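You operate a simulated robot arm through the tools that you are given. There is no shell and no other tool.

The job below is to be done with a simulated robot arm. You get a single attempt, and the scene is never put back.

JOB
Put things in order on the top of the sample bench. At the end: the filter from the top of the sample bench stands on top of the green wipe pack (marked "WIPES"); the silver strainer from the top of the sample bench stands where the filter stood; the clear red-rimmed cup stands where the white tub (marked "PINK") stood; the white tub from the top of the sample bench stands where the silver strainer stood; whatever was shut is shut again. Leave all else as you found it, and nothing knocked over.

The check looks at the end state, three seconds after you hand in, the way a careful person would. Anything else that was tipped, shoved, dropped, spilled or broken makes it a failure.

ROBOT AND FRAMES
A 5-joint arm with a two-finger parallel gripper, fixed in place. Base frame: the origin is at the foot of the arm, x ahead of it, y to its left, z up; the work surface is at about z = 0. Units: m, degrees, N and s.
With the tool pointing down near the work surface it reaches from about 0.26 to 0.68 m from the base axis. Its first joint turns from -66.0 to 66.0 degrees. The tool tilts only in the upright plane through the base axis and itself; it spins freely about its own axis. Payload 2.9 kg.
Tool frame: the origin (TCP) lies between the finger pads and is the grasp point; the fingertips stand 0.03 m ahead of it; z points along the fingers, y is the line along which they close. Largest opening 0.11 m; finger width 0.02, thickness 0.01; the body of the gripper, 0.048 by 0.112 m, starts 0.055 m behind the TCP.
Orientation is that of the tool frame in the base frame, as [roll, pitch, yaw] about the fixed x, y, z axes, in that order (R = Rz(yaw) Ry(pitch) Rx(roll)). With the fingers straight down and closing along the base's y, the tool's x points along the base's -x, its y along +y and its z along -z.

CONTROLS
- The arm moves only by the tool move_arm. Its argument "deltas" is a list of rows, each a list of 7 numbers: the shift along the base's x, y, z in mm, then the turn, a rotation vector about the base's x, y, z in degrees, then the gripper command, from -1 (shut) to 1 (fully open), values between in proportion. In form: [[tx, ty, tz, ax, ay, az, jaw], ...]. A call has 1 to 20 rows; each row shifts and turns the commanded pose from where the row before left it. Each row takes 0.2 s and may step no farther than 0.05 m and 8.6 degrees from the row before; otherwise, or with a gripper value out of range, the whole call is refused. Where a pose cannot be reached the arm comes as near as it can. A force on the tool above 40 N (or 10 N above the force at the start of the call, whichever is more), or a blocked arm, ends the call early, and 0.2 s more pass. The fingers move at their own pace (about 0.108 m/s each) and stop on an object; they squeeze with about 43 N. The grip force told is the motor's: it shows also when the fingers shut on nothing. Time passes only in rows, and 0.2 s behind the last, so rows that do not move let the fingers close. It gives the time, the measured TCP pose, the force on the tool (base axes), the opening and the grip force at its end, in the units of the frame above (readings bear some noise), with the torque about the TCP (base axes, N m) and any sound that the robot's microphone picked up.
- Cameras (640 x 400 px; columns grow to the right, rows downward): "scene" is fixed at [0.0331, -0.4485, 0.6037]; the picture's right is [0.80, -0.60, 0.00], its down [-0.33, -0.44, -0.84] and it looks along [0.50, 0.67, -0.55] (base axes); focal length 346 px, centre (320, 200). "wrist" rides on the gripper at [0.072, 0.017, -0.103] in the tool frame; the picture's right is [-0.23, 0.97, 0.00], its down [-0.76, -0.18, -0.62] and it looks along [-0.61, -0.14, 0.78] (tool axes); focal length 222 px, centre (320, 200). There is no depth. A picture from a camera that has moved, and an enlarged one, comes with that camera's place and axes in the base frame and with its lens.
- get_image(camera): a new picture of that camera. No time passes.
- zoom(camera, box): a new picture of the part [left, top, right, bottom] of that camera's present view, enlarged. No time passes.
- close_job(): hands the job in; it is judged then, once.

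Nothing tells you positions but the pictures and the camera data. Unless the task says otherwise, let go and move clear before handing in.

The tools are called as name(argument=value, ...) on one line, values as JSON. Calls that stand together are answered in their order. move_arm: Moves the arm, as the interface text tells. Its arguments: {"type":"object","properties":{"deltas":{"type":"array","items":{"type":"array","items":{"type":"number"}}}},"required":["deltas"]} The other tools are called the same way: get_image (camera) takes a picture; zoom (camera, box) takes an enlarged picture of a part of a camera's view; close_job () hands the job in.

At the start:

```text
time_s: 0.0
tool_pos: [0.3327, 0.2417, 0.3849]
orientation: [180.0, 0.1, 180.0]
wrist_force: [0.0, -0.6, 0.3]
torque: [0.02, -0.02, 0.01]
opening: 0.1101
grasp_force: 0.1
```

scene: 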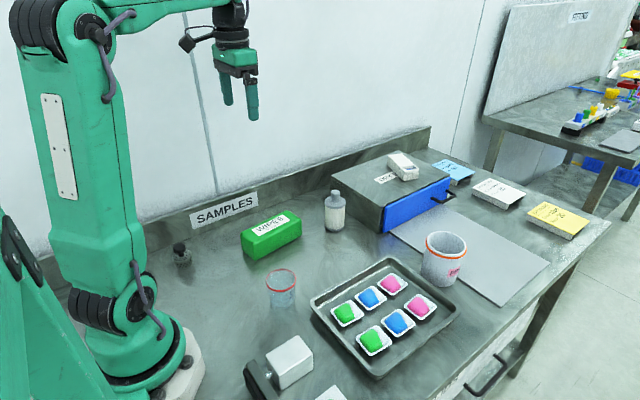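
wrist: 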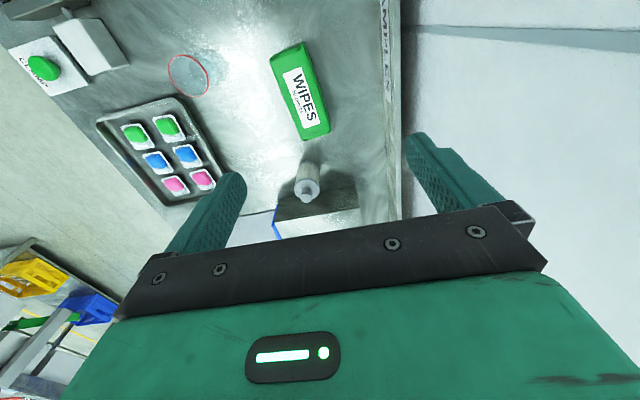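

I see a bench with a green WIPES pack, a clear red-rimmed cup, a tray of coloured samples, a white tub, and a drawer box with something white on top. I'll look closer to identify the filter, the strainer and the tub before I move anything.

zoom(camera="scene", box=[320, 130, 480, 230])

zoom(camera="scene", box=[220, 250, 380, 400])

zoom(camera="scene", box=[160, 180, 360, 305])

zoom(camera="scene", box=[380, 140, 620, 310])

zoom(camera="scene", box=[540, 40, 640, 200])

zoom(camera="wrist", box=[0, 0, 240, 220])

```text
4.00 times, centred on (400, 180) of scene
camera zoom: at [0.0331, -0.4485, 0.6037], right [0.8, -0.6, 0.0], down [-0.33, -0.44, -0.84], along [0.5, 0.67, -0.55], focal length 1384 px, centre (0, 280)
```

zoom: 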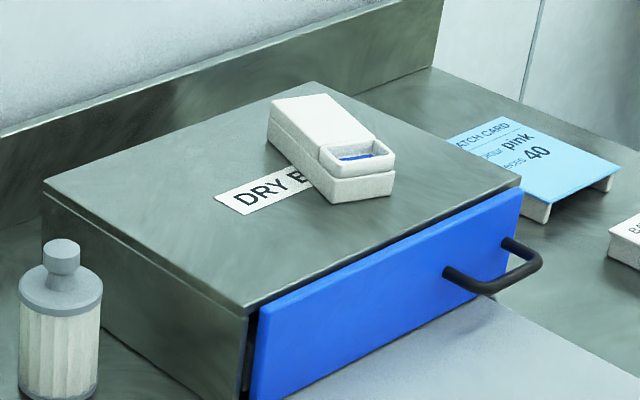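

```text
2.67 times, centred on (300, 325) of scene
camera zoom: at [0.0331, -0.4485, 0.6037], right [0.8, -0.6, 0.0], down [-0.33, -0.44, -0.84], along [0.5, 0.67, -0.55], focal length 923 px, centre (373, -133)
```

zoom: 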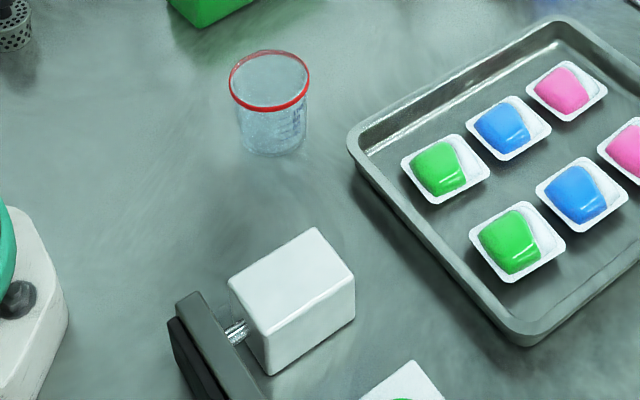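

```text
3.20 times, centred on (260, 242) of scene
camera zoom: at [0.0331, -0.4485, 0.6037], right [0.8, -0.6, 0.0], down [-0.33, -0.44, -0.84], along [0.5, 0.67, -0.55], focal length 1107 px, centre (512, 64)
```

zoom: 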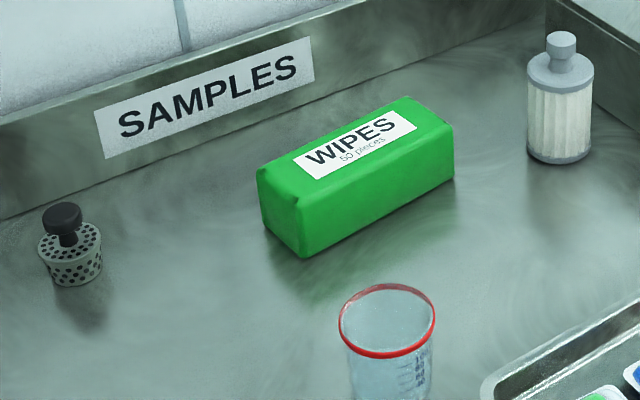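

```text
2.35 times, centred on (500, 225) of scene
camera zoom: at [0.0331, -0.4485, 0.6037], right [0.8, -0.6, 0.0], down [-0.33, -0.44, -0.84], along [0.5, 0.67, -0.55], focal length 814 px, centre (-104, 141)
```

zoom: 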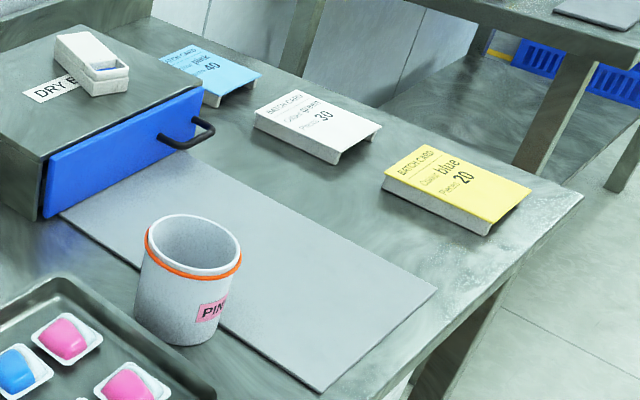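

```text
2.50 times, centred on (590, 120) of scene
camera zoom: at [0.0331, -0.4485, 0.6037], right [0.8, -0.6, 0.0], down [-0.33, -0.44, -0.84], along [0.5, 0.67, -0.55], focal length 865 px, centre (-355, 400)
```

zoom: 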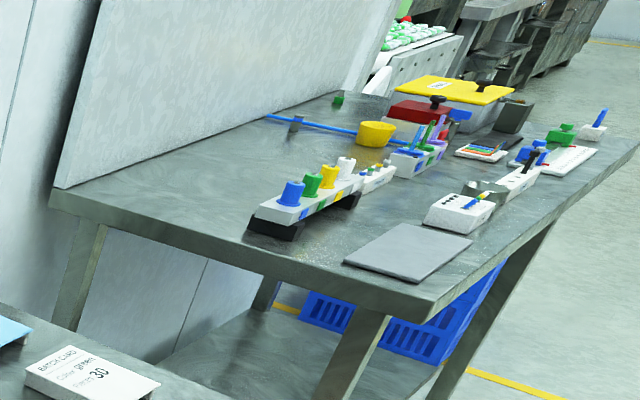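

```text
1.82 times, centred on (120, 110) of wrist
camera zoom: at [0.2604, 0.2588, 0.4878], right [0.23, 0.97, 0.0], down [0.76, -0.18, 0.62], along [0.61, -0.14, -0.78], focal length 404 px, centre (684, 364)
```

zoom: 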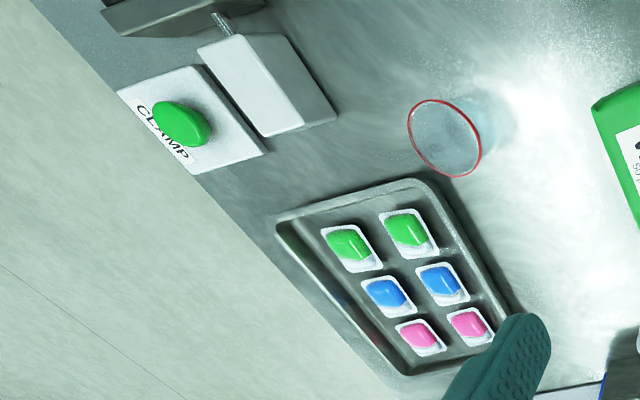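

The filter looks like the white ribbed cylinder with the grey cap, near (0.53, 0.15). The strainer is the small perforated piece with the black knob, near (0.135, 0.255). I put the cup near (0.27, 0.01), the tub near (0.61, -0.15) and the wipe pack's centre near (0.357, 0.195), with its top at about 0.057. I'll hover over the filter first to fix its position.

move_arm(deltas=[[39.6, -19.1, -20, 0, 0, 0, 1], [39.6, -19.1, -20, 0, 0, 0, 1], [39.6, -19.1, -20, 0, 0, 0, 1], [39.6, -19.1, -20, 0, 0, 0, 1], [39.6, -19.1, -20, 0, 0, 0, 1], [0, 0, 0, 0, 0, 0, 1]])

get_image(camera="wrist")

get_image(camera="scene")

```text
time_s: 1.4
tool_pos: [0.5326, 0.1477, 0.2848]
orientation: [-179.9, 0.1, -179.8]
wrist_force: [-0.8, -0.9, 0.5]
torque: [0.02, -0.01, 0.0]
opening: 0.1098
grasp_force: 0.1
```

```text
taken
camera wrist: at [0.4598, 0.164, 0.3872], right [0.23, 0.97, 0.0], down [0.76, -0.18, 0.62], along [0.61, -0.14, -0.78], focal length 222 px, centre (320, 200)
```

wrist: 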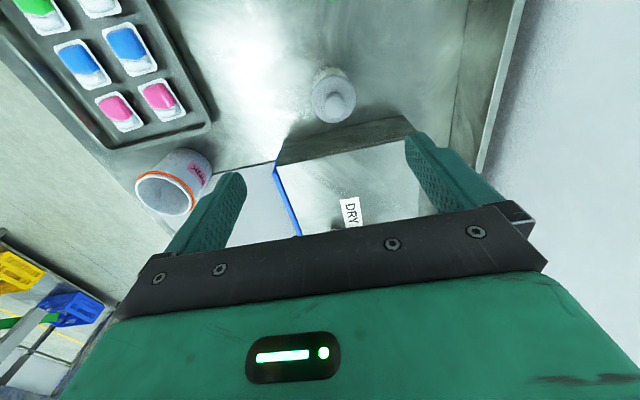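

```text
taken
```

scene: 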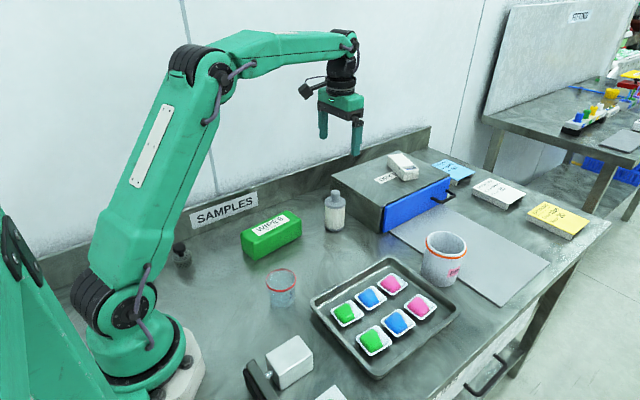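

zoom(camera="wrist", box=[260, 30, 420, 130])

zoom(camera="wrist", box=[80, 120, 300, 258])

zoom(camera="scene", box=[360, 210, 520, 310])

```text
4.00 times, centred on (340, 80) of wrist
camera zoom: at [0.4598, 0.164, 0.3872], right [0.23, 0.97, 0.0], down [0.76, -0.18, 0.62], along [0.61, -0.14, -0.78], focal length 888 px, centre (240, 680)
```

zoom: 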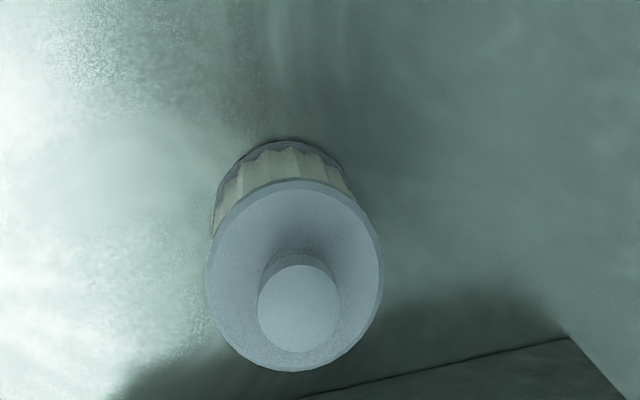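

```text
2.90 times, centred on (190, 189) of wrist
camera zoom: at [0.4598, 0.164, 0.3872], right [0.23, 0.97, 0.0], down [0.76, -0.18, 0.62], along [0.61, -0.14, -0.78], focal length 644 px, centre (697, 232)
```

zoom: 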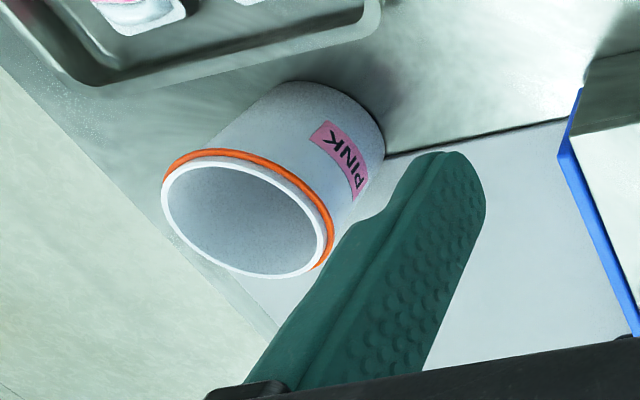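

```text
4.00 times, centred on (440, 260) of scene
camera zoom: at [0.0331, -0.4485, 0.6037], right [0.8, -0.6, 0.0], down [-0.33, -0.44, -0.84], along [0.5, 0.67, -0.55], focal length 1384 px, centre (-160, -40)
```

zoom: 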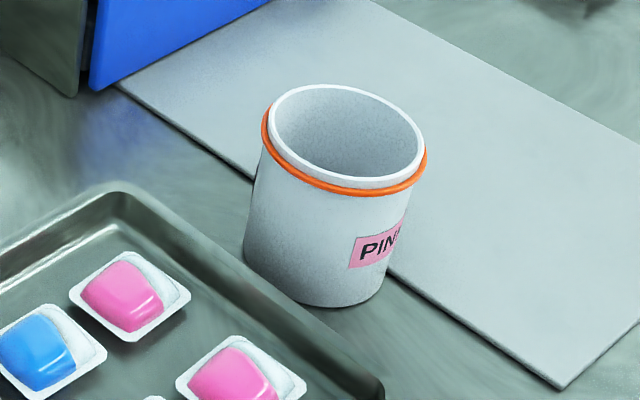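

The tub is empty and stands beside a thin mat. From the wrist view the filter is nearer (0.538, 0.164). I'll centre over it and come lower to check.

move_arm(deltas=[[5.4, 16.3, -30, 0, 0, 0, 1], [0, 0, -45, 0, 0, 0, 1], [0, 0, 0, 0, 0, 0, 1]])

get_image(camera="wrist")

zoom(camera="scene", box=[270, 130, 430, 230])

```text
time_s: 2.2
tool_pos: [0.5372, 0.1643, 0.2102]
orientation: [-179.9, 0.0, -180.0]
wrist_force: [-0.6, -0.1, -0.1]
torque: [-0.04, 0.03, 0.0]
opening: 0.1101
grasp_force: 0.2
```

```text
taken
camera wrist: at [0.4651, 0.1803, 0.3125], right [0.23, 0.97, 0.0], down [0.76, -0.18, 0.62], along [0.61, -0.14, -0.78], focal length 222 px, centre (320, 200)
```

wrist: 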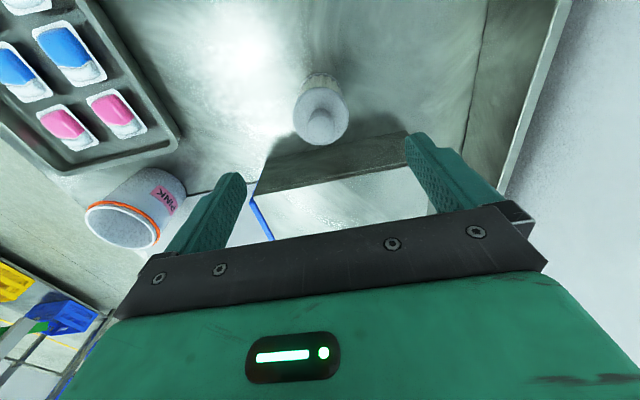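

```text
4.00 times, centred on (350, 180) of scene
camera zoom: at [0.0331, -0.4485, 0.6037], right [0.8, -0.6, 0.0], down [-0.33, -0.44, -0.84], along [0.5, 0.67, -0.55], focal length 1384 px, centre (200, 280)
```

zoom: 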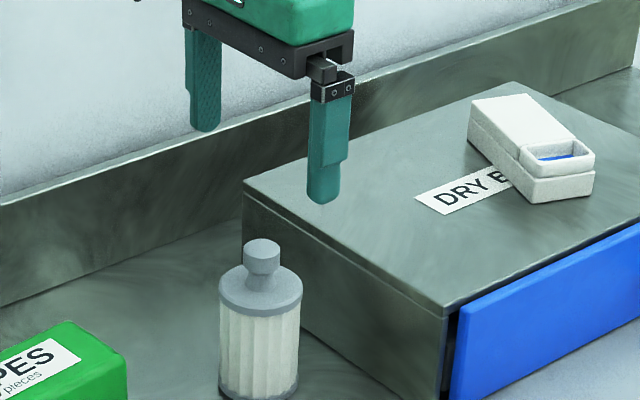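

zoom(camera="wrist", box=[240, 60, 400, 160])

```text
4.00 times, centred on (320, 110) of wrist
camera zoom: at [0.4651, 0.1803, 0.3125], right [0.23, 0.97, 0.0], down [0.76, -0.18, 0.62], along [0.61, -0.14, -0.78], focal length 888 px, centre (320, 560)
```

zoom: 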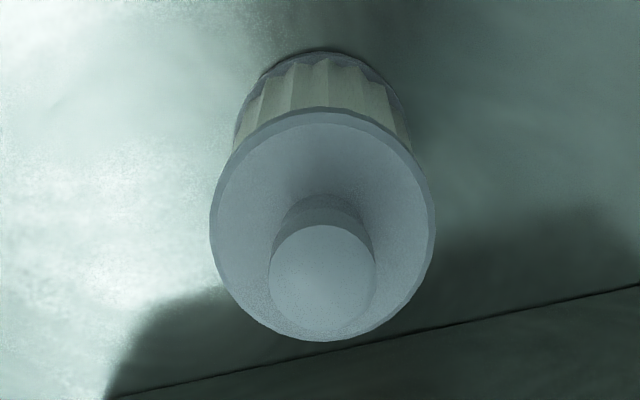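

The filter is at about (0.538, 0.165), about 0.12 tall, and its cap is about 58 mm across. I'll descend straight to z ≈ 0.078, which keeps the palm above the knob, and grip the body and cap.

move_arm(deltas=[[0, 0, -45, 0, 0, 0, 1], [0, 0, -45, 0, 0, 0, 1], [0, 0, -30, 0, 0, 0, 1], [0, 0, -12, 0, 0, 0, 1], [0, 0, 0, 0, 0, 0, 1]])

zoom(camera="scene", box=[270, 150, 430, 250])

get_image(camera="wrist")

```text
time_s: 3.4
tool_pos: [0.5368, 0.1627, 0.0786]
orientation: [-180.0, 0.0, 180.0]
wrist_force: [-0.2, -0.9, -0.1]
torque: [0.0, 0.02, -0.03]
opening: 0.1099
grasp_force: 0.1
```

```text
4.00 times, centred on (350, 200) of scene
camera zoom: at [0.0331, -0.4485, 0.6037], right [0.8, -0.6, 0.0], down [-0.33, -0.44, -0.84], along [0.5, 0.67, -0.55], focal length 1384 px, centre (200, 200)
```

zoom: 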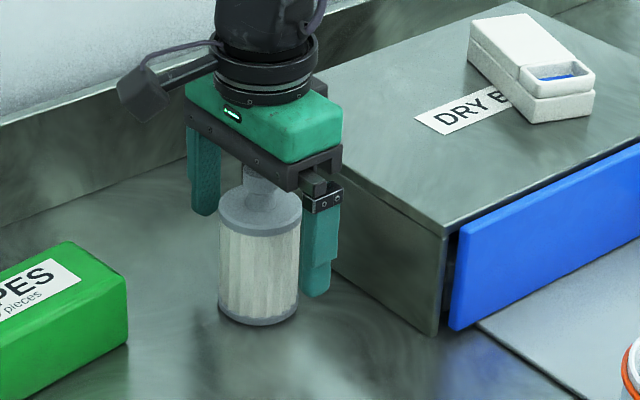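

```text
taken
camera wrist: at [0.4649, 0.179, 0.1806], right [0.23, 0.97, 0.0], down [0.76, -0.18, 0.62], along [0.61, -0.14, -0.78], focal length 222 px, centre (320, 200)
```

wrist: 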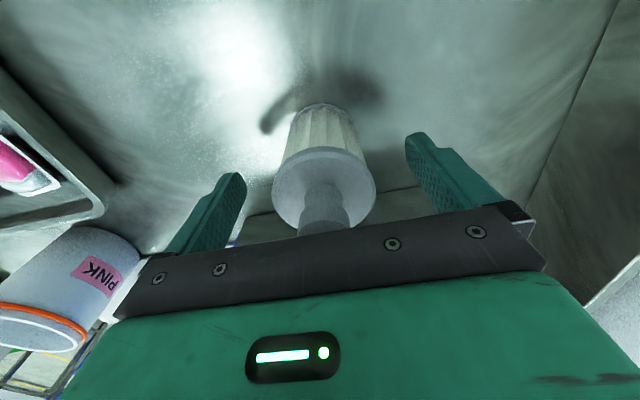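

The filter sits centred between the fingers. Closing on it now.

move_arm(deltas=[[0, 0, 0, 0, 0, 0, 0.3], [0, 0, 0, 0, 0, 0, 0], [0, 0, 0, 0, 0, 0, -0.3], [0, 0, 0, 0, 0, 0, -0.6], [0, 0, 0, 0, 0, 0, -1], [0, 0, 0, 0, 0, 0, -1]])

get_image(camera="wrist")

```text
time_s: 4.8
tool_pos: [0.5363, 0.1628, 0.0792]
orientation: [179.9, 0.0, -180.0]
wrist_force: [-0.2, -0.2, 0.5]
torque: [0.0, -0.01, 0.0]
opening: 0.0568
grasp_force: 43.1
```

```text
taken
camera wrist: at [0.4649, 0.179, 0.181], right [0.23, 0.97, 0.0], down [0.76, -0.18, 0.62], along [0.61, -0.14, -0.78], focal length 222 px, centre (320, 200)
```

wrist: 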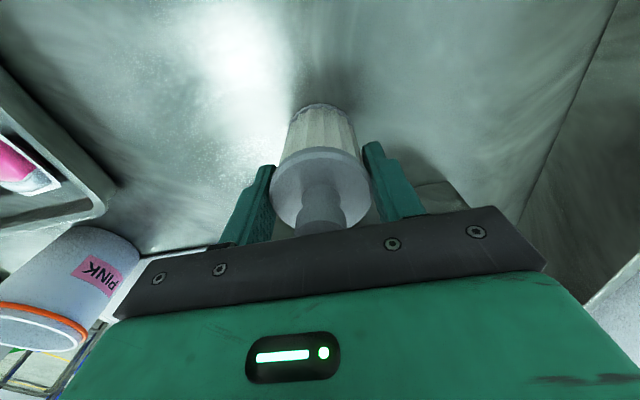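

The filter is gripped at 57 mm opening. I'll lift it straight up and carry it high towards the wipe pack.

move_arm(deltas=[[0, 0, 20, 0, 0, 0, -1], [0, 0, 45, 0, 0, 0, -1], [0, 0, 45, 0, 0, 0, -1], [0, 0, 45, 0, 0, 0, -1], [-40, 0, 10, 0, 0, 0, -1], [-40, 0, 0, 0, 0, 0, -1], [-40, 0, 0, 0, 0, 0, -1], [0, 0, 0, 0, 0, 0, -1]])

get_image(camera="wrist")

get_image(camera="scene")

```text
time_s: 6.6
tool_pos: [0.414, 0.163, 0.2427]
orientation: [-179.9, 0.0, 180.0]
wrist_force: [-0.5, -0.3, -0.2]
torque: [0.03, -0.03, -0.03]
opening: 0.0002
grasp_force: 37.7
```

```text
taken
camera wrist: at [0.3419, 0.1804, 0.3446], right [0.23, 0.97, 0.0], down [0.76, -0.18, 0.62], along [0.61, -0.14, -0.78], focal length 222 px, centre (320, 200)
```

wrist: 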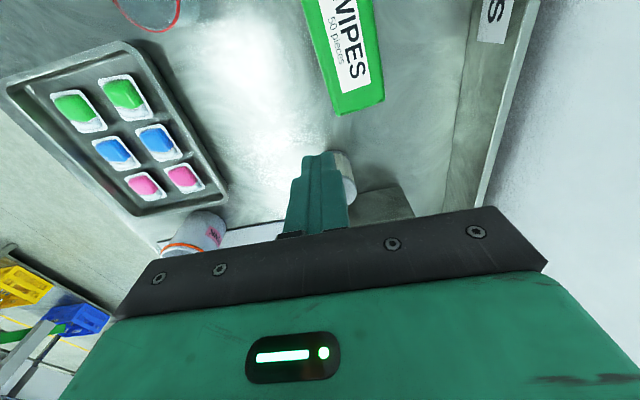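

```text
taken
```

scene: 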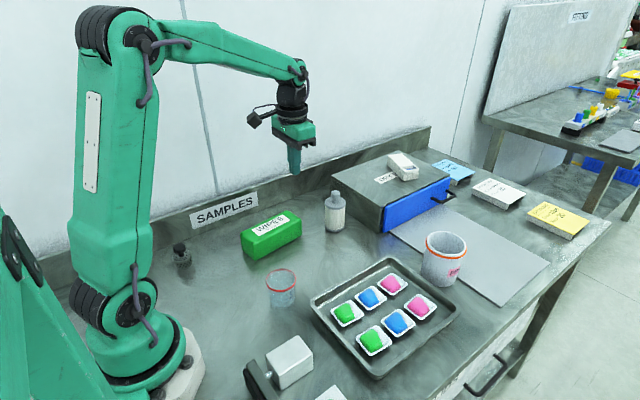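

The grip slipped: the fingers shut on nothing and the filter is still standing. I'll check whether it moved and look more closely at its shape.

zoom(camera="scene", box=[295, 175, 375, 240])

zoom(camera="scene", box=[270, 150, 430, 250])

zoom(camera="wrist", box=[260, 120, 420, 220])

```text
6.15 times, centred on (335, 208) of scene
camera zoom: at [0.0331, -0.4485, 0.6037], right [0.8, -0.6, 0.0], down [-0.33, -0.44, -0.84], along [0.5, 0.67, -0.55], focal length 2130 px, centre (228, 154)
```

zoom: 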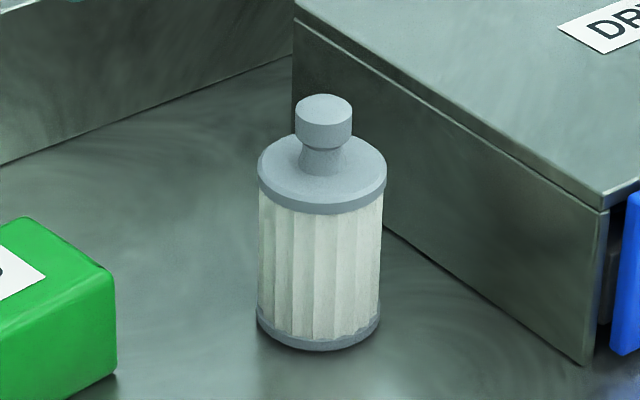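

```text
4.00 times, centred on (350, 200) of scene
camera zoom: at [0.0331, -0.4485, 0.6037], right [0.8, -0.6, 0.0], down [-0.33, -0.44, -0.84], along [0.5, 0.67, -0.55], focal length 1384 px, centre (200, 200)
```

zoom: 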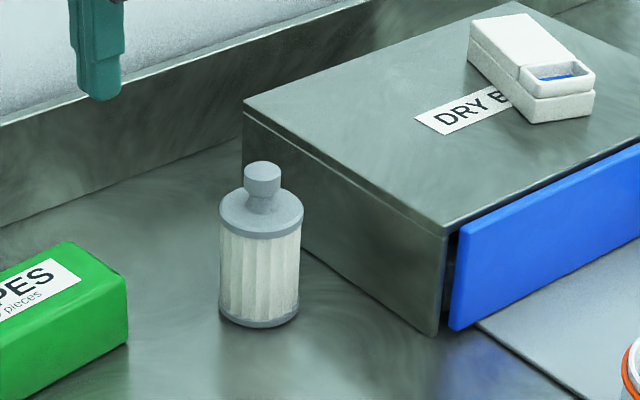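

```text
4.00 times, centred on (340, 170) of wrist
camera zoom: at [0.3419, 0.1804, 0.3446], right [0.23, 0.97, 0.0], down [0.76, -0.18, 0.62], along [0.61, -0.14, -0.78], focal length 888 px, centre (240, 320)
```

zoom: 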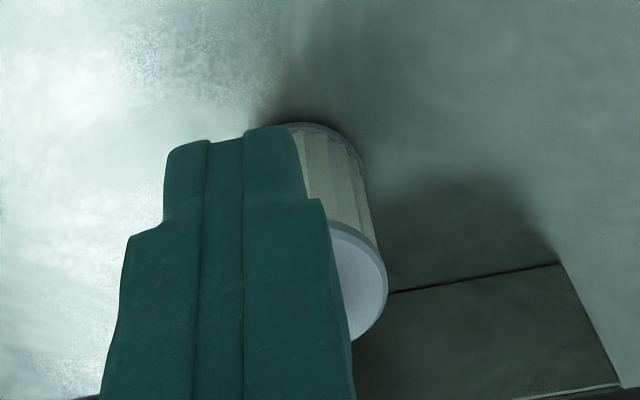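

The filter still stands on its spot and hasn't visibly moved. I'll go back over it with the fingers open, re-measure, and try again slowly so I can see how the grip behaves.

move_arm(deltas=[[0, 0, 0, 0, 0, 0, 1], [40, 0, 0, 0, 0, 0, 1], [40, 0, 0, 0, 0, 0, 1], [42, 0, 0, 0, 0, 0, 1], [0, 0, -32, 0, 0, 0, 1], [0, 0, 0, 0, 0, 0, 1]])

zoom(camera="wrist", box=[240, 60, 400, 160])

```text
time_s: 8.0
tool_pos: [0.5379, 0.1637, 0.2122]
orientation: [-180.0, 0.0, -179.9]
wrist_force: [-0.1, -1.2, 1.0]
torque: [0.03, -0.03, 0.0]
opening: 0.11
grasp_force: 0.1
```

```text
4.00 times, centred on (320, 110) of wrist
camera zoom: at [0.4655, 0.1799, 0.3145], right [0.23, 0.97, 0.0], down [0.76, -0.18, 0.62], along [0.61, -0.14, -0.78], focal length 888 px, centre (320, 560)
```

zoom: 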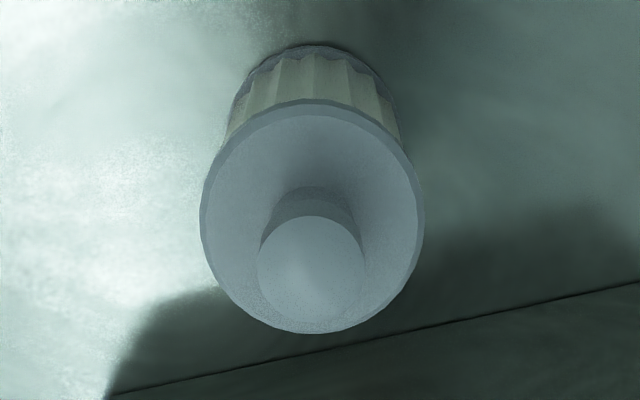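

move_arm(deltas=[[0, -1.5, -45, 0, 0, 0, 1], [0, 0, -45, 0, 0, 0, 1], [0, 0, -30, 0, 0, 0, 1], [0, 0, -15, 0, 0, 0, 1], [0, 0, 0, 0, 0, 0, 0.3], [0, 0, 0, 0, 0, 0, 0], [0, 0, 0, 0, 0, 0, -0.5], [0, 0, 0, 0, 0, 0, -1], [0, 0, 0, 0, 0, 0, -1]])

move_arm(deltas=[[0, 0, 2, 0, 0, 0, -1], [0, 0, 2, 0, 0, 0, -1], [0, 0, 2, 0, 0, 0, -1], [0, 0, 2, 0, 0, 0, -1]])

zoom(camera="scene", box=[295, 175, 375, 240])

```text
time_s: 10.0
tool_pos: [0.5379, 0.1614, 0.0783]
orientation: [-179.9, 0.0, 180.0]
wrist_force: [-0.3, -0.3, 0.1]
torque: [-0.02, 0.0, -0.01]
opening: 0.0566
grasp_force: 42.4
```

```text
time_s: 11.0
tool_pos: [0.5385, 0.1614, 0.0844]
orientation: [179.9, 0.0, 180.0]
wrist_force: [-0.4, 0.2, -1.1]
torque: [0.0, 0.02, 0.04]
opening: 0.0564
grasp_force: 43.1
```

```text
6.15 times, centred on (335, 208) of scene
camera zoom: at [0.0331, -0.4485, 0.6037], right [0.8, -0.6, 0.0], down [-0.33, -0.44, -0.84], along [0.5, 0.67, -0.55], focal length 2130 px, centre (228, 154)
```

zoom: 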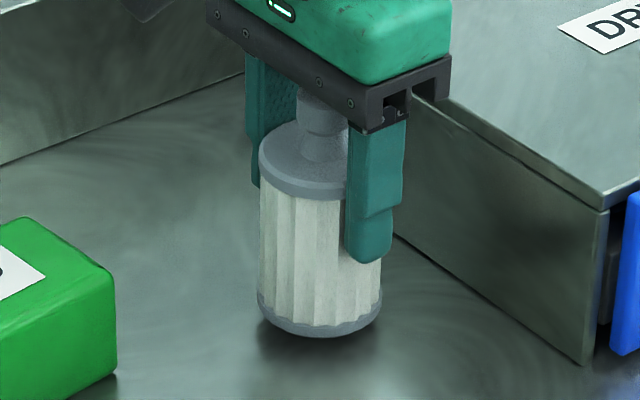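

At a slow pace the filter lifts: it's light, about 1 N, and the grip holds at 56 mm. I'll hold a moment and go on slowly, watching for creep.

move_arm(deltas=[[0, 0, 3, 0, 0, 0, -1], [0, 0, 3, 0, 0, 0, -1], [0, 0, 3, 0, 0, 0, -1], [0, 0, 3, 0, 0, 0, -1], [0, 0, 3, 0, 0, 0, -1], [0, 0, 0, 0, 0, 0, -1], [0, 0, 0, 0, 0, 0, -1]])

zoom(camera="scene", box=[295, 165, 375, 240])

get_image(camera="wrist")

```text
time_s: 12.6
tool_pos: [0.5377, 0.1608, 0.0994]
orientation: [-180.0, 0.0, 180.0]
wrist_force: [0.7, 0.6, -0.8]
torque: [0.01, 0.0, 0.02]
opening: 0.0565
grasp_force: 43.1
```

```text
5.33 times, centred on (335, 202) of scene
camera zoom: at [0.0331, -0.4485, 0.6037], right [0.8, -0.6, 0.0], down [-0.33, -0.44, -0.84], along [0.5, 0.67, -0.55], focal length 1846 px, centre (240, 187)
```

zoom: 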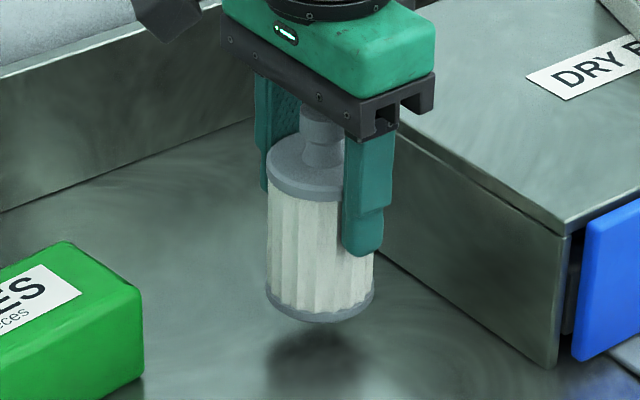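

```text
taken
camera wrist: at [0.4654, 0.178, 0.202], right [0.23, 0.97, 0.0], down [0.76, -0.18, 0.62], along [0.61, -0.14, -0.78], focal length 222 px, centre (320, 200)
```

wrist: 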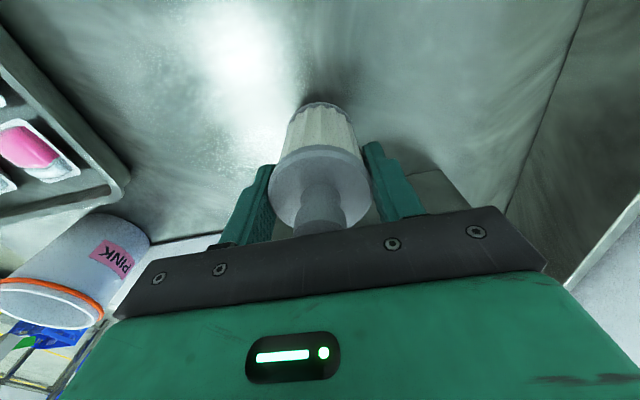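

The filter is off the bench and holding without creep, so the first slip came from moving too fast. I'll raise it gently with ramped steps.

move_arm(deltas=[[0, 0, 4, 0, 0, 0, -1], [0, 0, 7, 0, 0, 0, -1], [0, 0, 10, 0, 0, 0, -1], [0, 0, 12, 0, 0, 0, -1], [0, 0, 12, 0, 0, 0, -1], [0, 0, 12, 0, 0, 0, -1], [0, 0, 12, 0, 0, 0, -1], [0, 0, 12, 0, 0, 0, -1], [0, 0, 9, 0, 0, 0, -1], [0, 0, 5, 0, 0, 0, -1], [0, 0, 2, 0, 0, 0, -1], [0, 0, 0, 0, 0, 0, -1]])

get_image(camera="wrist")

```text
time_s: 15.2
tool_pos: [0.538, 0.1623, 0.1962]
orientation: [180.0, 0.0, -180.0]
wrist_force: [-0.6, -0.2, -0.5]
torque: [-0.01, -0.01, 0.03]
opening: 0.057
grasp_force: 42.7
```

```text
taken
camera wrist: at [0.4664, 0.1779, 0.2987], right [0.23, 0.97, 0.0], down [0.76, -0.18, 0.62], along [0.61, -0.14, -0.78], focal length 222 px, centre (320, 200)
```

wrist: 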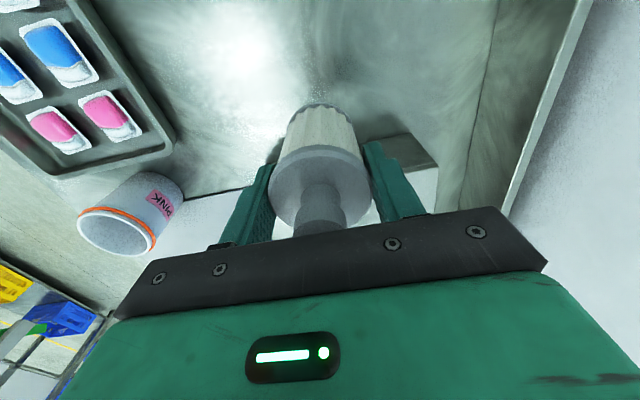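

move_arm(deltas=[[-4, 0.8, 0, 0, 0, 0, -1], [-7, 1.4, 0, 0, 0, 0, -1], [-10, 2, 0, 0, 0, 0, -1], [-12, 2.4, 0, 0, 0, 0, -1], [-12, 2.4, 0, 0, 0, 0, -1], [-12, 2.4, 0, 0, 0, 0, -1], [-12, 2.4, 0, 0, 0, 0, -1], [-12, 2.4, 0, 0, 0, 0, -1], [-12, 2.4, 0, 0, 0, 0, -1], [-12, 2.4, 0, 0, 0, 0, -1], [-12, 2.4, 0, 0, 0, 0, -1], [-10, 2, 0, 0, 0, 0, -1], [-7, 1.4, 0, 0, 0, 0, -1], [-4, 0.8, 0, 0, 0, 0, -1], [0, 0, 0, 0, 0, 0, -1]])

get_image(camera="wrist")

get_image(camera="scene")

```text
time_s: 18.4
tool_pos: [0.3993, 0.1898, 0.1965]
orientation: [179.9, 0.0, 180.0]
wrist_force: [0.9, 1.3, -0.9]
torque: [-0.02, -0.02, 0.0]
opening: 0.0565
grasp_force: 42.9
```

```text
taken
camera wrist: at [0.3278, 0.2058, 0.2983], right [0.23, 0.97, 0.0], down [0.76, -0.18, 0.62], along [0.61, -0.14, -0.78], focal length 222 px, centre (320, 200)
```

wrist: 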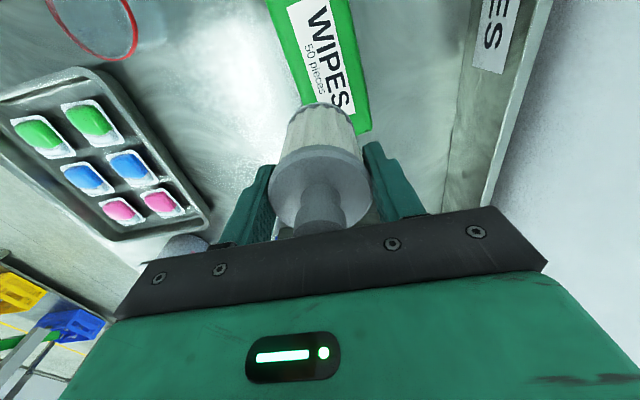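

```text
taken
```

scene: 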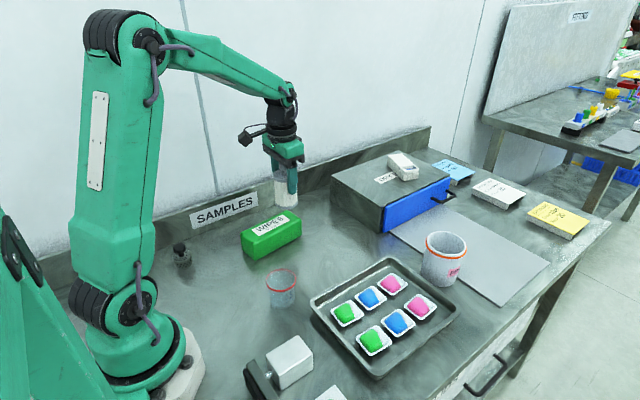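

zoom(camera="wrist", box=[240, 0, 432, 140])

```text
2.86 times, centred on (336, 70) of wrist
camera zoom: at [0.3278, 0.2058, 0.2983], right [0.23, 0.97, 0.0], down [0.76, -0.18, 0.62], along [0.61, -0.14, -0.78], focal length 635 px, centre (274, 571)
```

zoom: 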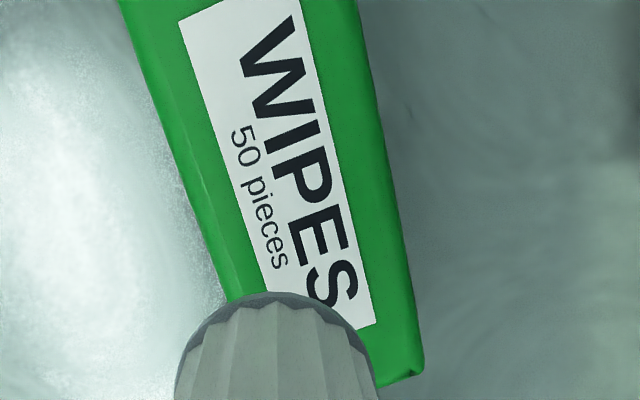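

The pack's top measures about 0.15 x 0.058 m, centred near (0.356, 0.2055) and turned about 5°. I'll move the filter over its centre.

move_arm(deltas=[[-4, 1.5, 0, 0, 0, 0, -1], [-7, 2.6, 0, 0, 0, 0, -1], [-10, 3.6, 0, 0, 0, 0, -1], [-10, 3.6, 0, 0, 0, 0, -1], [-8, 2.9, 0, 0, 0, 0, -1], [-4, 1.5, 0, 0, 0, 0, -1], [0, 0, 0, 0, 0, 0, -1]])

get_image(camera="wrist")

zoom(camera="scene", box=[200, 130, 360, 270])

```text
time_s: 20.0
tool_pos: [0.3575, 0.2044, 0.1961]
orientation: [180.0, 0.1, -180.0]
wrist_force: [0.4, -0.1, -0.9]
torque: [0.01, 0.02, 0.02]
opening: 0.0565
grasp_force: 43.5
```

```text
taken
camera wrist: at [0.2853, 0.2212, 0.2998], right [0.23, 0.97, 0.0], down [0.76, -0.18, 0.62], along [0.61, -0.14, -0.78], focal length 222 px, centre (320, 200)
```

wrist: 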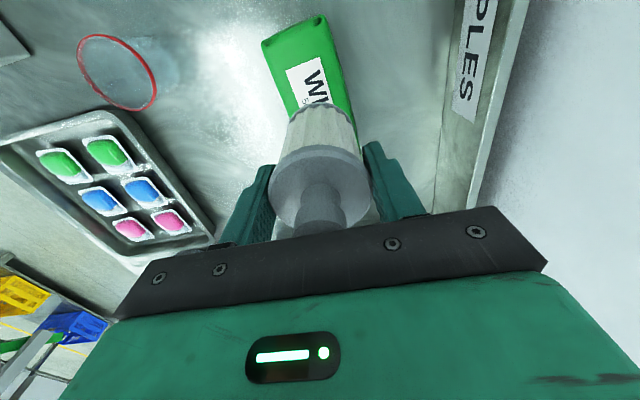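

```text
2.86 times, centred on (280, 200) of scene
camera zoom: at [0.0331, -0.4485, 0.6037], right [0.8, -0.6, 0.0], down [-0.33, -0.44, -0.84], along [0.5, 0.67, -0.55], focal length 989 px, centre (434, 200)
```

zoom: 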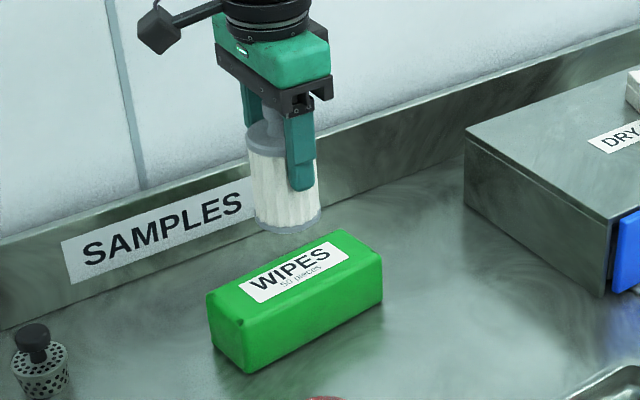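

zoom(camera="wrist", box=[240, 0, 400, 130])

```text
3.08 times, centred on (320, 65) of wrist
camera zoom: at [0.2853, 0.2212, 0.2998], right [0.23, 0.97, 0.0], down [0.76, -0.18, 0.62], along [0.61, -0.14, -0.78], focal length 684 px, centre (320, 615)
```

zoom: 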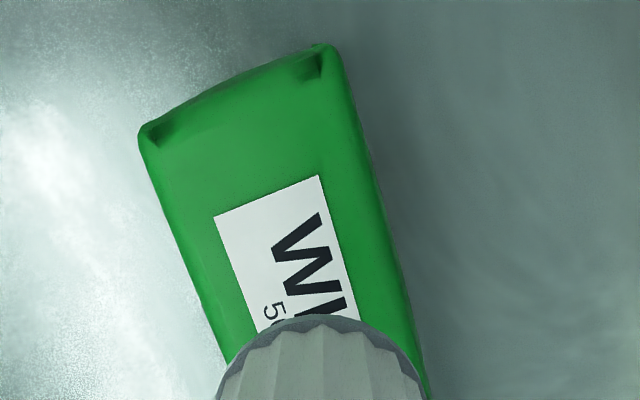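

The filter is over the pack's centre. I'll lower it slowly until I feel contact, which should come near z ≈ 0.135.

move_arm(deltas=[[0, 0, -4, 0, 0, 0, -1], [0, 0, -7, 0, 0, 0, -1], [0, 0, -10, 0, 0, 0, -1], [0, 0, -10, 0, 0, 0, -1], [0, 0, -8, 0, 0, 0, -1], [0, 0, -5, 0, 0, 0, -1], [0, 0, -3, 0, 0, 0, -1], [0, 0, -2, 0, 0, 0, -1], [0, 0, 0, 0, 0, 0, -1]])

zoom(camera="scene", box=[220, 160, 340, 270])

```text
time_s: 22.0
tool_pos: [0.3565, 0.2039, 0.1477]
orientation: [-179.9, 0.1, -180.0]
wrist_force: [0.7, 0.6, -1.1]
torque: [0.01, 0.02, 0.05]
opening: 0.0567
grasp_force: 43.2
```

```text
3.64 times, centred on (280, 215) of scene
camera zoom: at [0.0331, -0.4485, 0.6037], right [0.8, -0.6, 0.0], down [-0.33, -0.44, -0.84], along [0.5, 0.67, -0.55], focal length 1258 px, centre (466, 146)
```

zoom: 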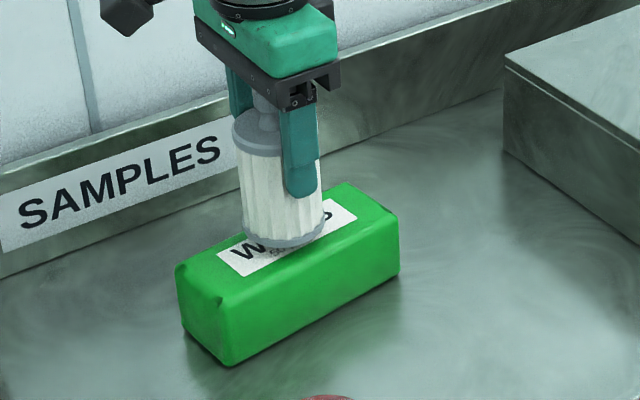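

move_arm(deltas=[[0, 0, -2, 0, 0, 0, -1], [0, 0, -2, 0, 0, 0, -1], [0, 0, -2, 0, 0, 0, -1], [0, 0, 0, 0, 0, 0, -1]])

zoom(camera="scene", box=[220, 160, 340, 270])

```text
time_s: 23.0
tool_pos: [0.3565, 0.2045, 0.1406]
orientation: [-179.9, -0.1, -180.0]
wrist_force: [-0.8, -0.6, -0.5]
torque: [-0.01, 0.0, 0.02]
opening: 0.0565
grasp_force: 43.0
```

```text
3.64 times, centred on (280, 215) of scene
camera zoom: at [0.0331, -0.4485, 0.6037], right [0.8, -0.6, 0.0], down [-0.33, -0.44, -0.84], along [0.5, 0.67, -0.55], focal length 1258 px, centre (466, 146)
```

zoom: 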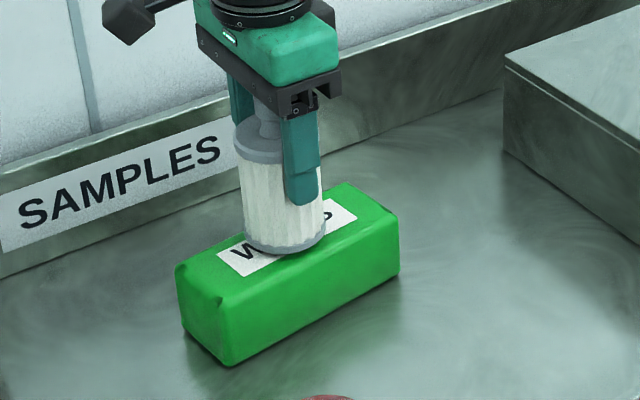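

move_arm(deltas=[[0, 0, -1.5, 0, 0, 0, -1], [0, 0, -1.5, 0, 0, 0, -1], [0, 0, 0, 0, 0, 0, -1]])

move_arm(deltas=[[0, 0, -1.5, 0, 0, 0, -1], [0, 0, 0, 0, 0, 0, -1]])

move_arm(deltas=[[0, 0, -1.0, 0, 0, 0, -1], [0, 0, 0, 0, 0, 0, -1]])

```text
time_s: 23.8
tool_pos: [0.3561, 0.2038, 0.1392]
orientation: [180.0, 0.0, -180.0]
wrist_force: [0.9, -0.6, -0.5]
torque: [0.03, 0.0, 0.01]
opening: 0.0565
grasp_force: 43.0
```

```text
time_s: 24.4
tool_pos: [0.3569, 0.2052, 0.1373]
orientation: [180.0, 0.1, -180.0]
wrist_force: [0.1, -1.8, 5.9]
torque: [-0.15, 0.09, 0.01]
opening: 0.0566
grasp_force: 43.0
```

```text
time_s: 25.0
tool_pos: [0.3567, 0.2051, 0.137]
orientation: [179.9, 0.1, -180.0]
wrist_force: [-4.6, -1.8, 23.7]
torque: [-0.27, 0.51, -0.03]
opening: 0.0564
grasp_force: 43.0
```

Contact came at z ≈ 0.137, which puts the pack top at about 0.059. I'll ease back a millimetre and release.

move_arm(deltas=[[0, 0, 1.0, 0, 0, 0, -1], [0, 0, 0, 0, 0, 0, -1]])

move_arm(deltas=[[0, 0, 0, 0, 0, 0, 0.06], [0, 0, 0, 0, 0, 0, 0.15], [0, 0, 0, 0, 0, 0, 0.4], [0, 0, 0, 0, 0, 0, 1], [0, 0, 0, 0, 0, 0, 1]])

get_image(camera="wrist")

zoom(camera="scene", box=[220, 160, 340, 270])

```text
time_s: 25.6
tool_pos: [0.3567, 0.2046, 0.137]
orientation: [179.9, 0.1, 179.9]
wrist_force: [1.5, 1.5, 10.7]
torque: [0.1, -0.02, 0.05]
opening: 0.0567
grasp_force: 43.0
```

```text
time_s: 26.8
tool_pos: [0.3568, 0.2038, 0.1364]
orientation: [-180.0, 0.0, -180.0]
wrist_force: [0.0, -0.3, 0.2]
torque: [-0.01, 0.0, -0.03]
opening: 0.1101
grasp_force: 0.1
```

```text
taken
camera wrist: at [0.2843, 0.2212, 0.2395], right [0.23, 0.97, 0.0], down [0.76, -0.18, 0.62], along [0.61, -0.14, -0.78], focal length 222 px, centre (320, 200)
```

wrist: 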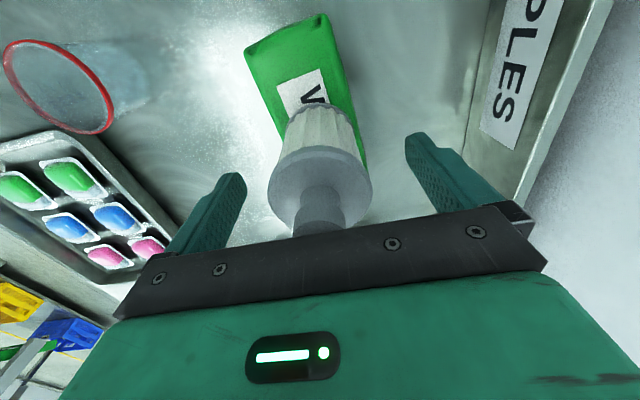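

```text
3.64 times, centred on (280, 215) of scene
camera zoom: at [0.0331, -0.4485, 0.6037], right [0.8, -0.6, 0.0], down [-0.33, -0.44, -0.84], along [0.5, 0.67, -0.55], focal length 1258 px, centre (466, 146)
```

zoom: 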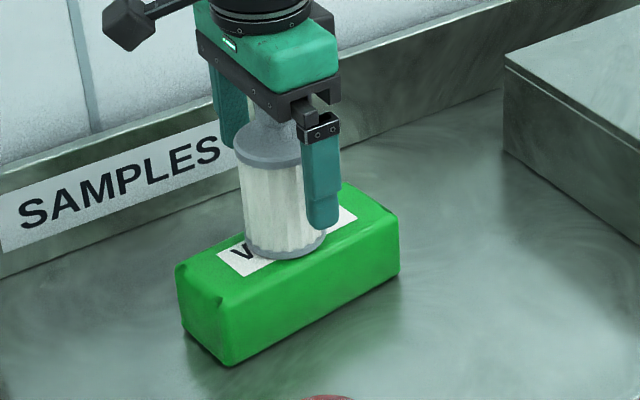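

The filter stands upright on the pack. I'll rise clear and go look at the strainer from above.

move_arm(deltas=[[0, 0, 15, 0, 0, 0, 1], [0, 0, 30, 0, 0, 0, 1], [0, 0, 40, 0, 0, 0, 1], [0, 0, 40, 0, 0, 0, 1], [0, 0, 30, 0, 0, 0, 1], [0, 0, 0, 0, 0, 0, 1]])

get_image(camera="scene")

get_image(camera="wrist")

```text
time_s: 28.2
tool_pos: [0.356, 0.2067, 0.2943]
orientation: [180.0, 0.0, -179.9]
wrist_force: [0.3, 0.7, 0.0]
torque: [-0.04, 0.03, -0.02]
opening: 0.1101
grasp_force: 0.2
```

```text
taken
```

scene: 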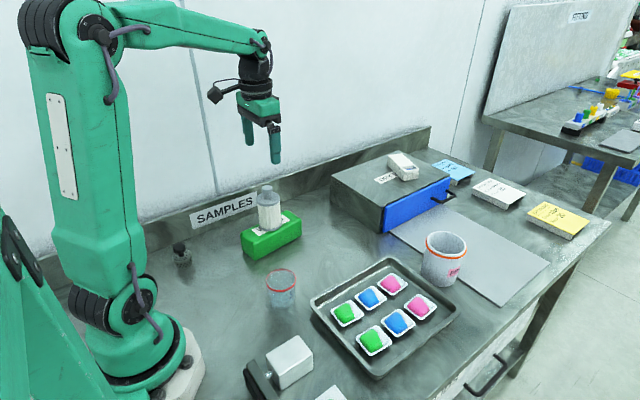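

```text
taken
camera wrist: at [0.2836, 0.222, 0.3963], right [0.23, 0.97, 0.0], down [0.76, -0.18, 0.62], along [0.61, -0.14, -0.78], focal length 222 px, centre (320, 200)
```

wrist: 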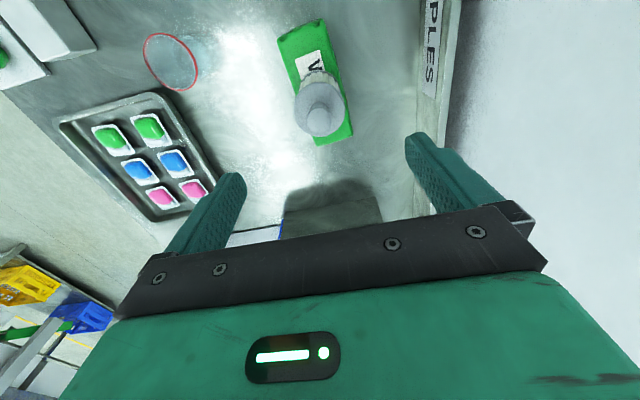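

move_arm(deltas=[[-39, 10, 0, 0, 0, 0, 1], [-39, 10, 0, 0, 0, 0, 1], [-39, 10, 0, 0, 0, 0, 1], [-39, 10, 0, 0, 0, 0, 1], [-39, 10, 0, 0, 0, 0, 1], [0, 0, 0, 0, 0, 0, 1]])

get_image(camera="scene")

get_image(camera="wrist")

```text
time_s: 29.6
tool_pos: [0.1608, 0.2549, 0.2918]
orientation: [180.0, 0.0, -180.0]
wrist_force: [-0.3, 0.4, -0.2]
torque: [-0.01, 0.03, -0.02]
opening: 0.1105
grasp_force: 0.1
```

```text
taken
```

scene: 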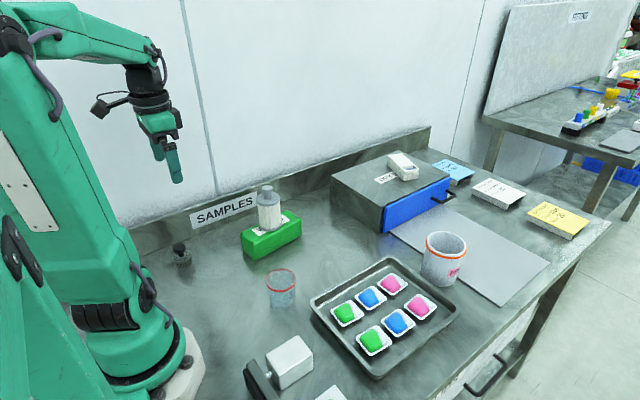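

```text
taken
camera wrist: at [0.0889, 0.2711, 0.3934], right [0.23, 0.97, 0.0], down [0.76, -0.18, 0.62], along [0.61, -0.14, -0.78], focal length 222 px, centre (320, 200)
```

wrist: 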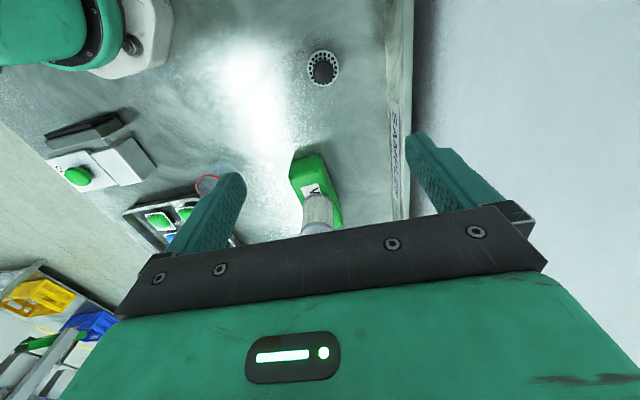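

zoom(camera="wrist", box=[280, 35, 360, 100])

zoom(camera="scene", box=[150, 225, 230, 285])

```text
6.15 times, centred on (320, 68) of wrist
camera zoom: at [0.0889, 0.2711, 0.3934], right [0.23, 0.97, 0.0], down [0.76, -0.18, 0.62], along [0.61, -0.14, -0.78], focal length 1367 px, centre (320, 1015)
```

zoom: 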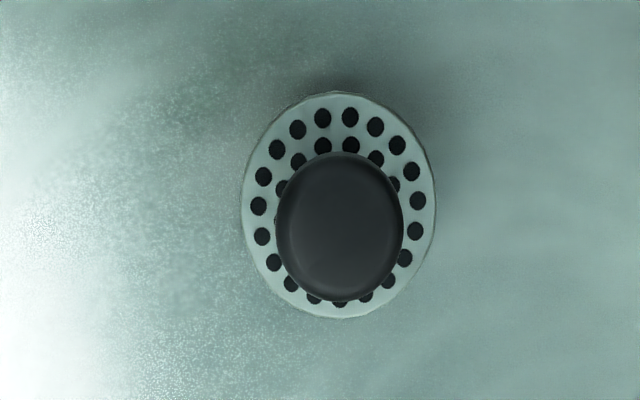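

```text
6.67 times, centred on (190, 255) of scene
camera zoom: at [0.0331, -0.4485, 0.6037], right [0.8, -0.6, 0.0], down [-0.33, -0.44, -0.84], along [0.5, 0.67, -0.55], focal length 2307 px, centre (1187, -167)
```

zoom: 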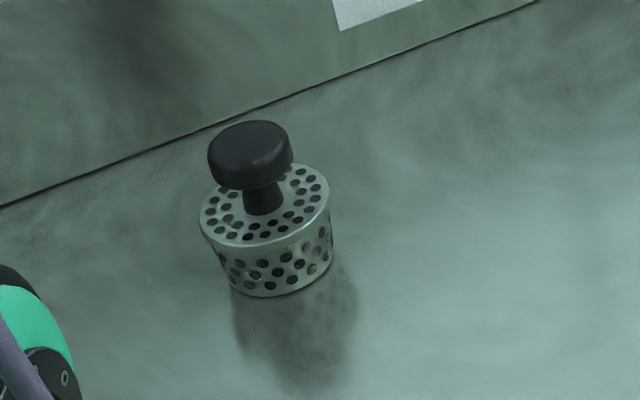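

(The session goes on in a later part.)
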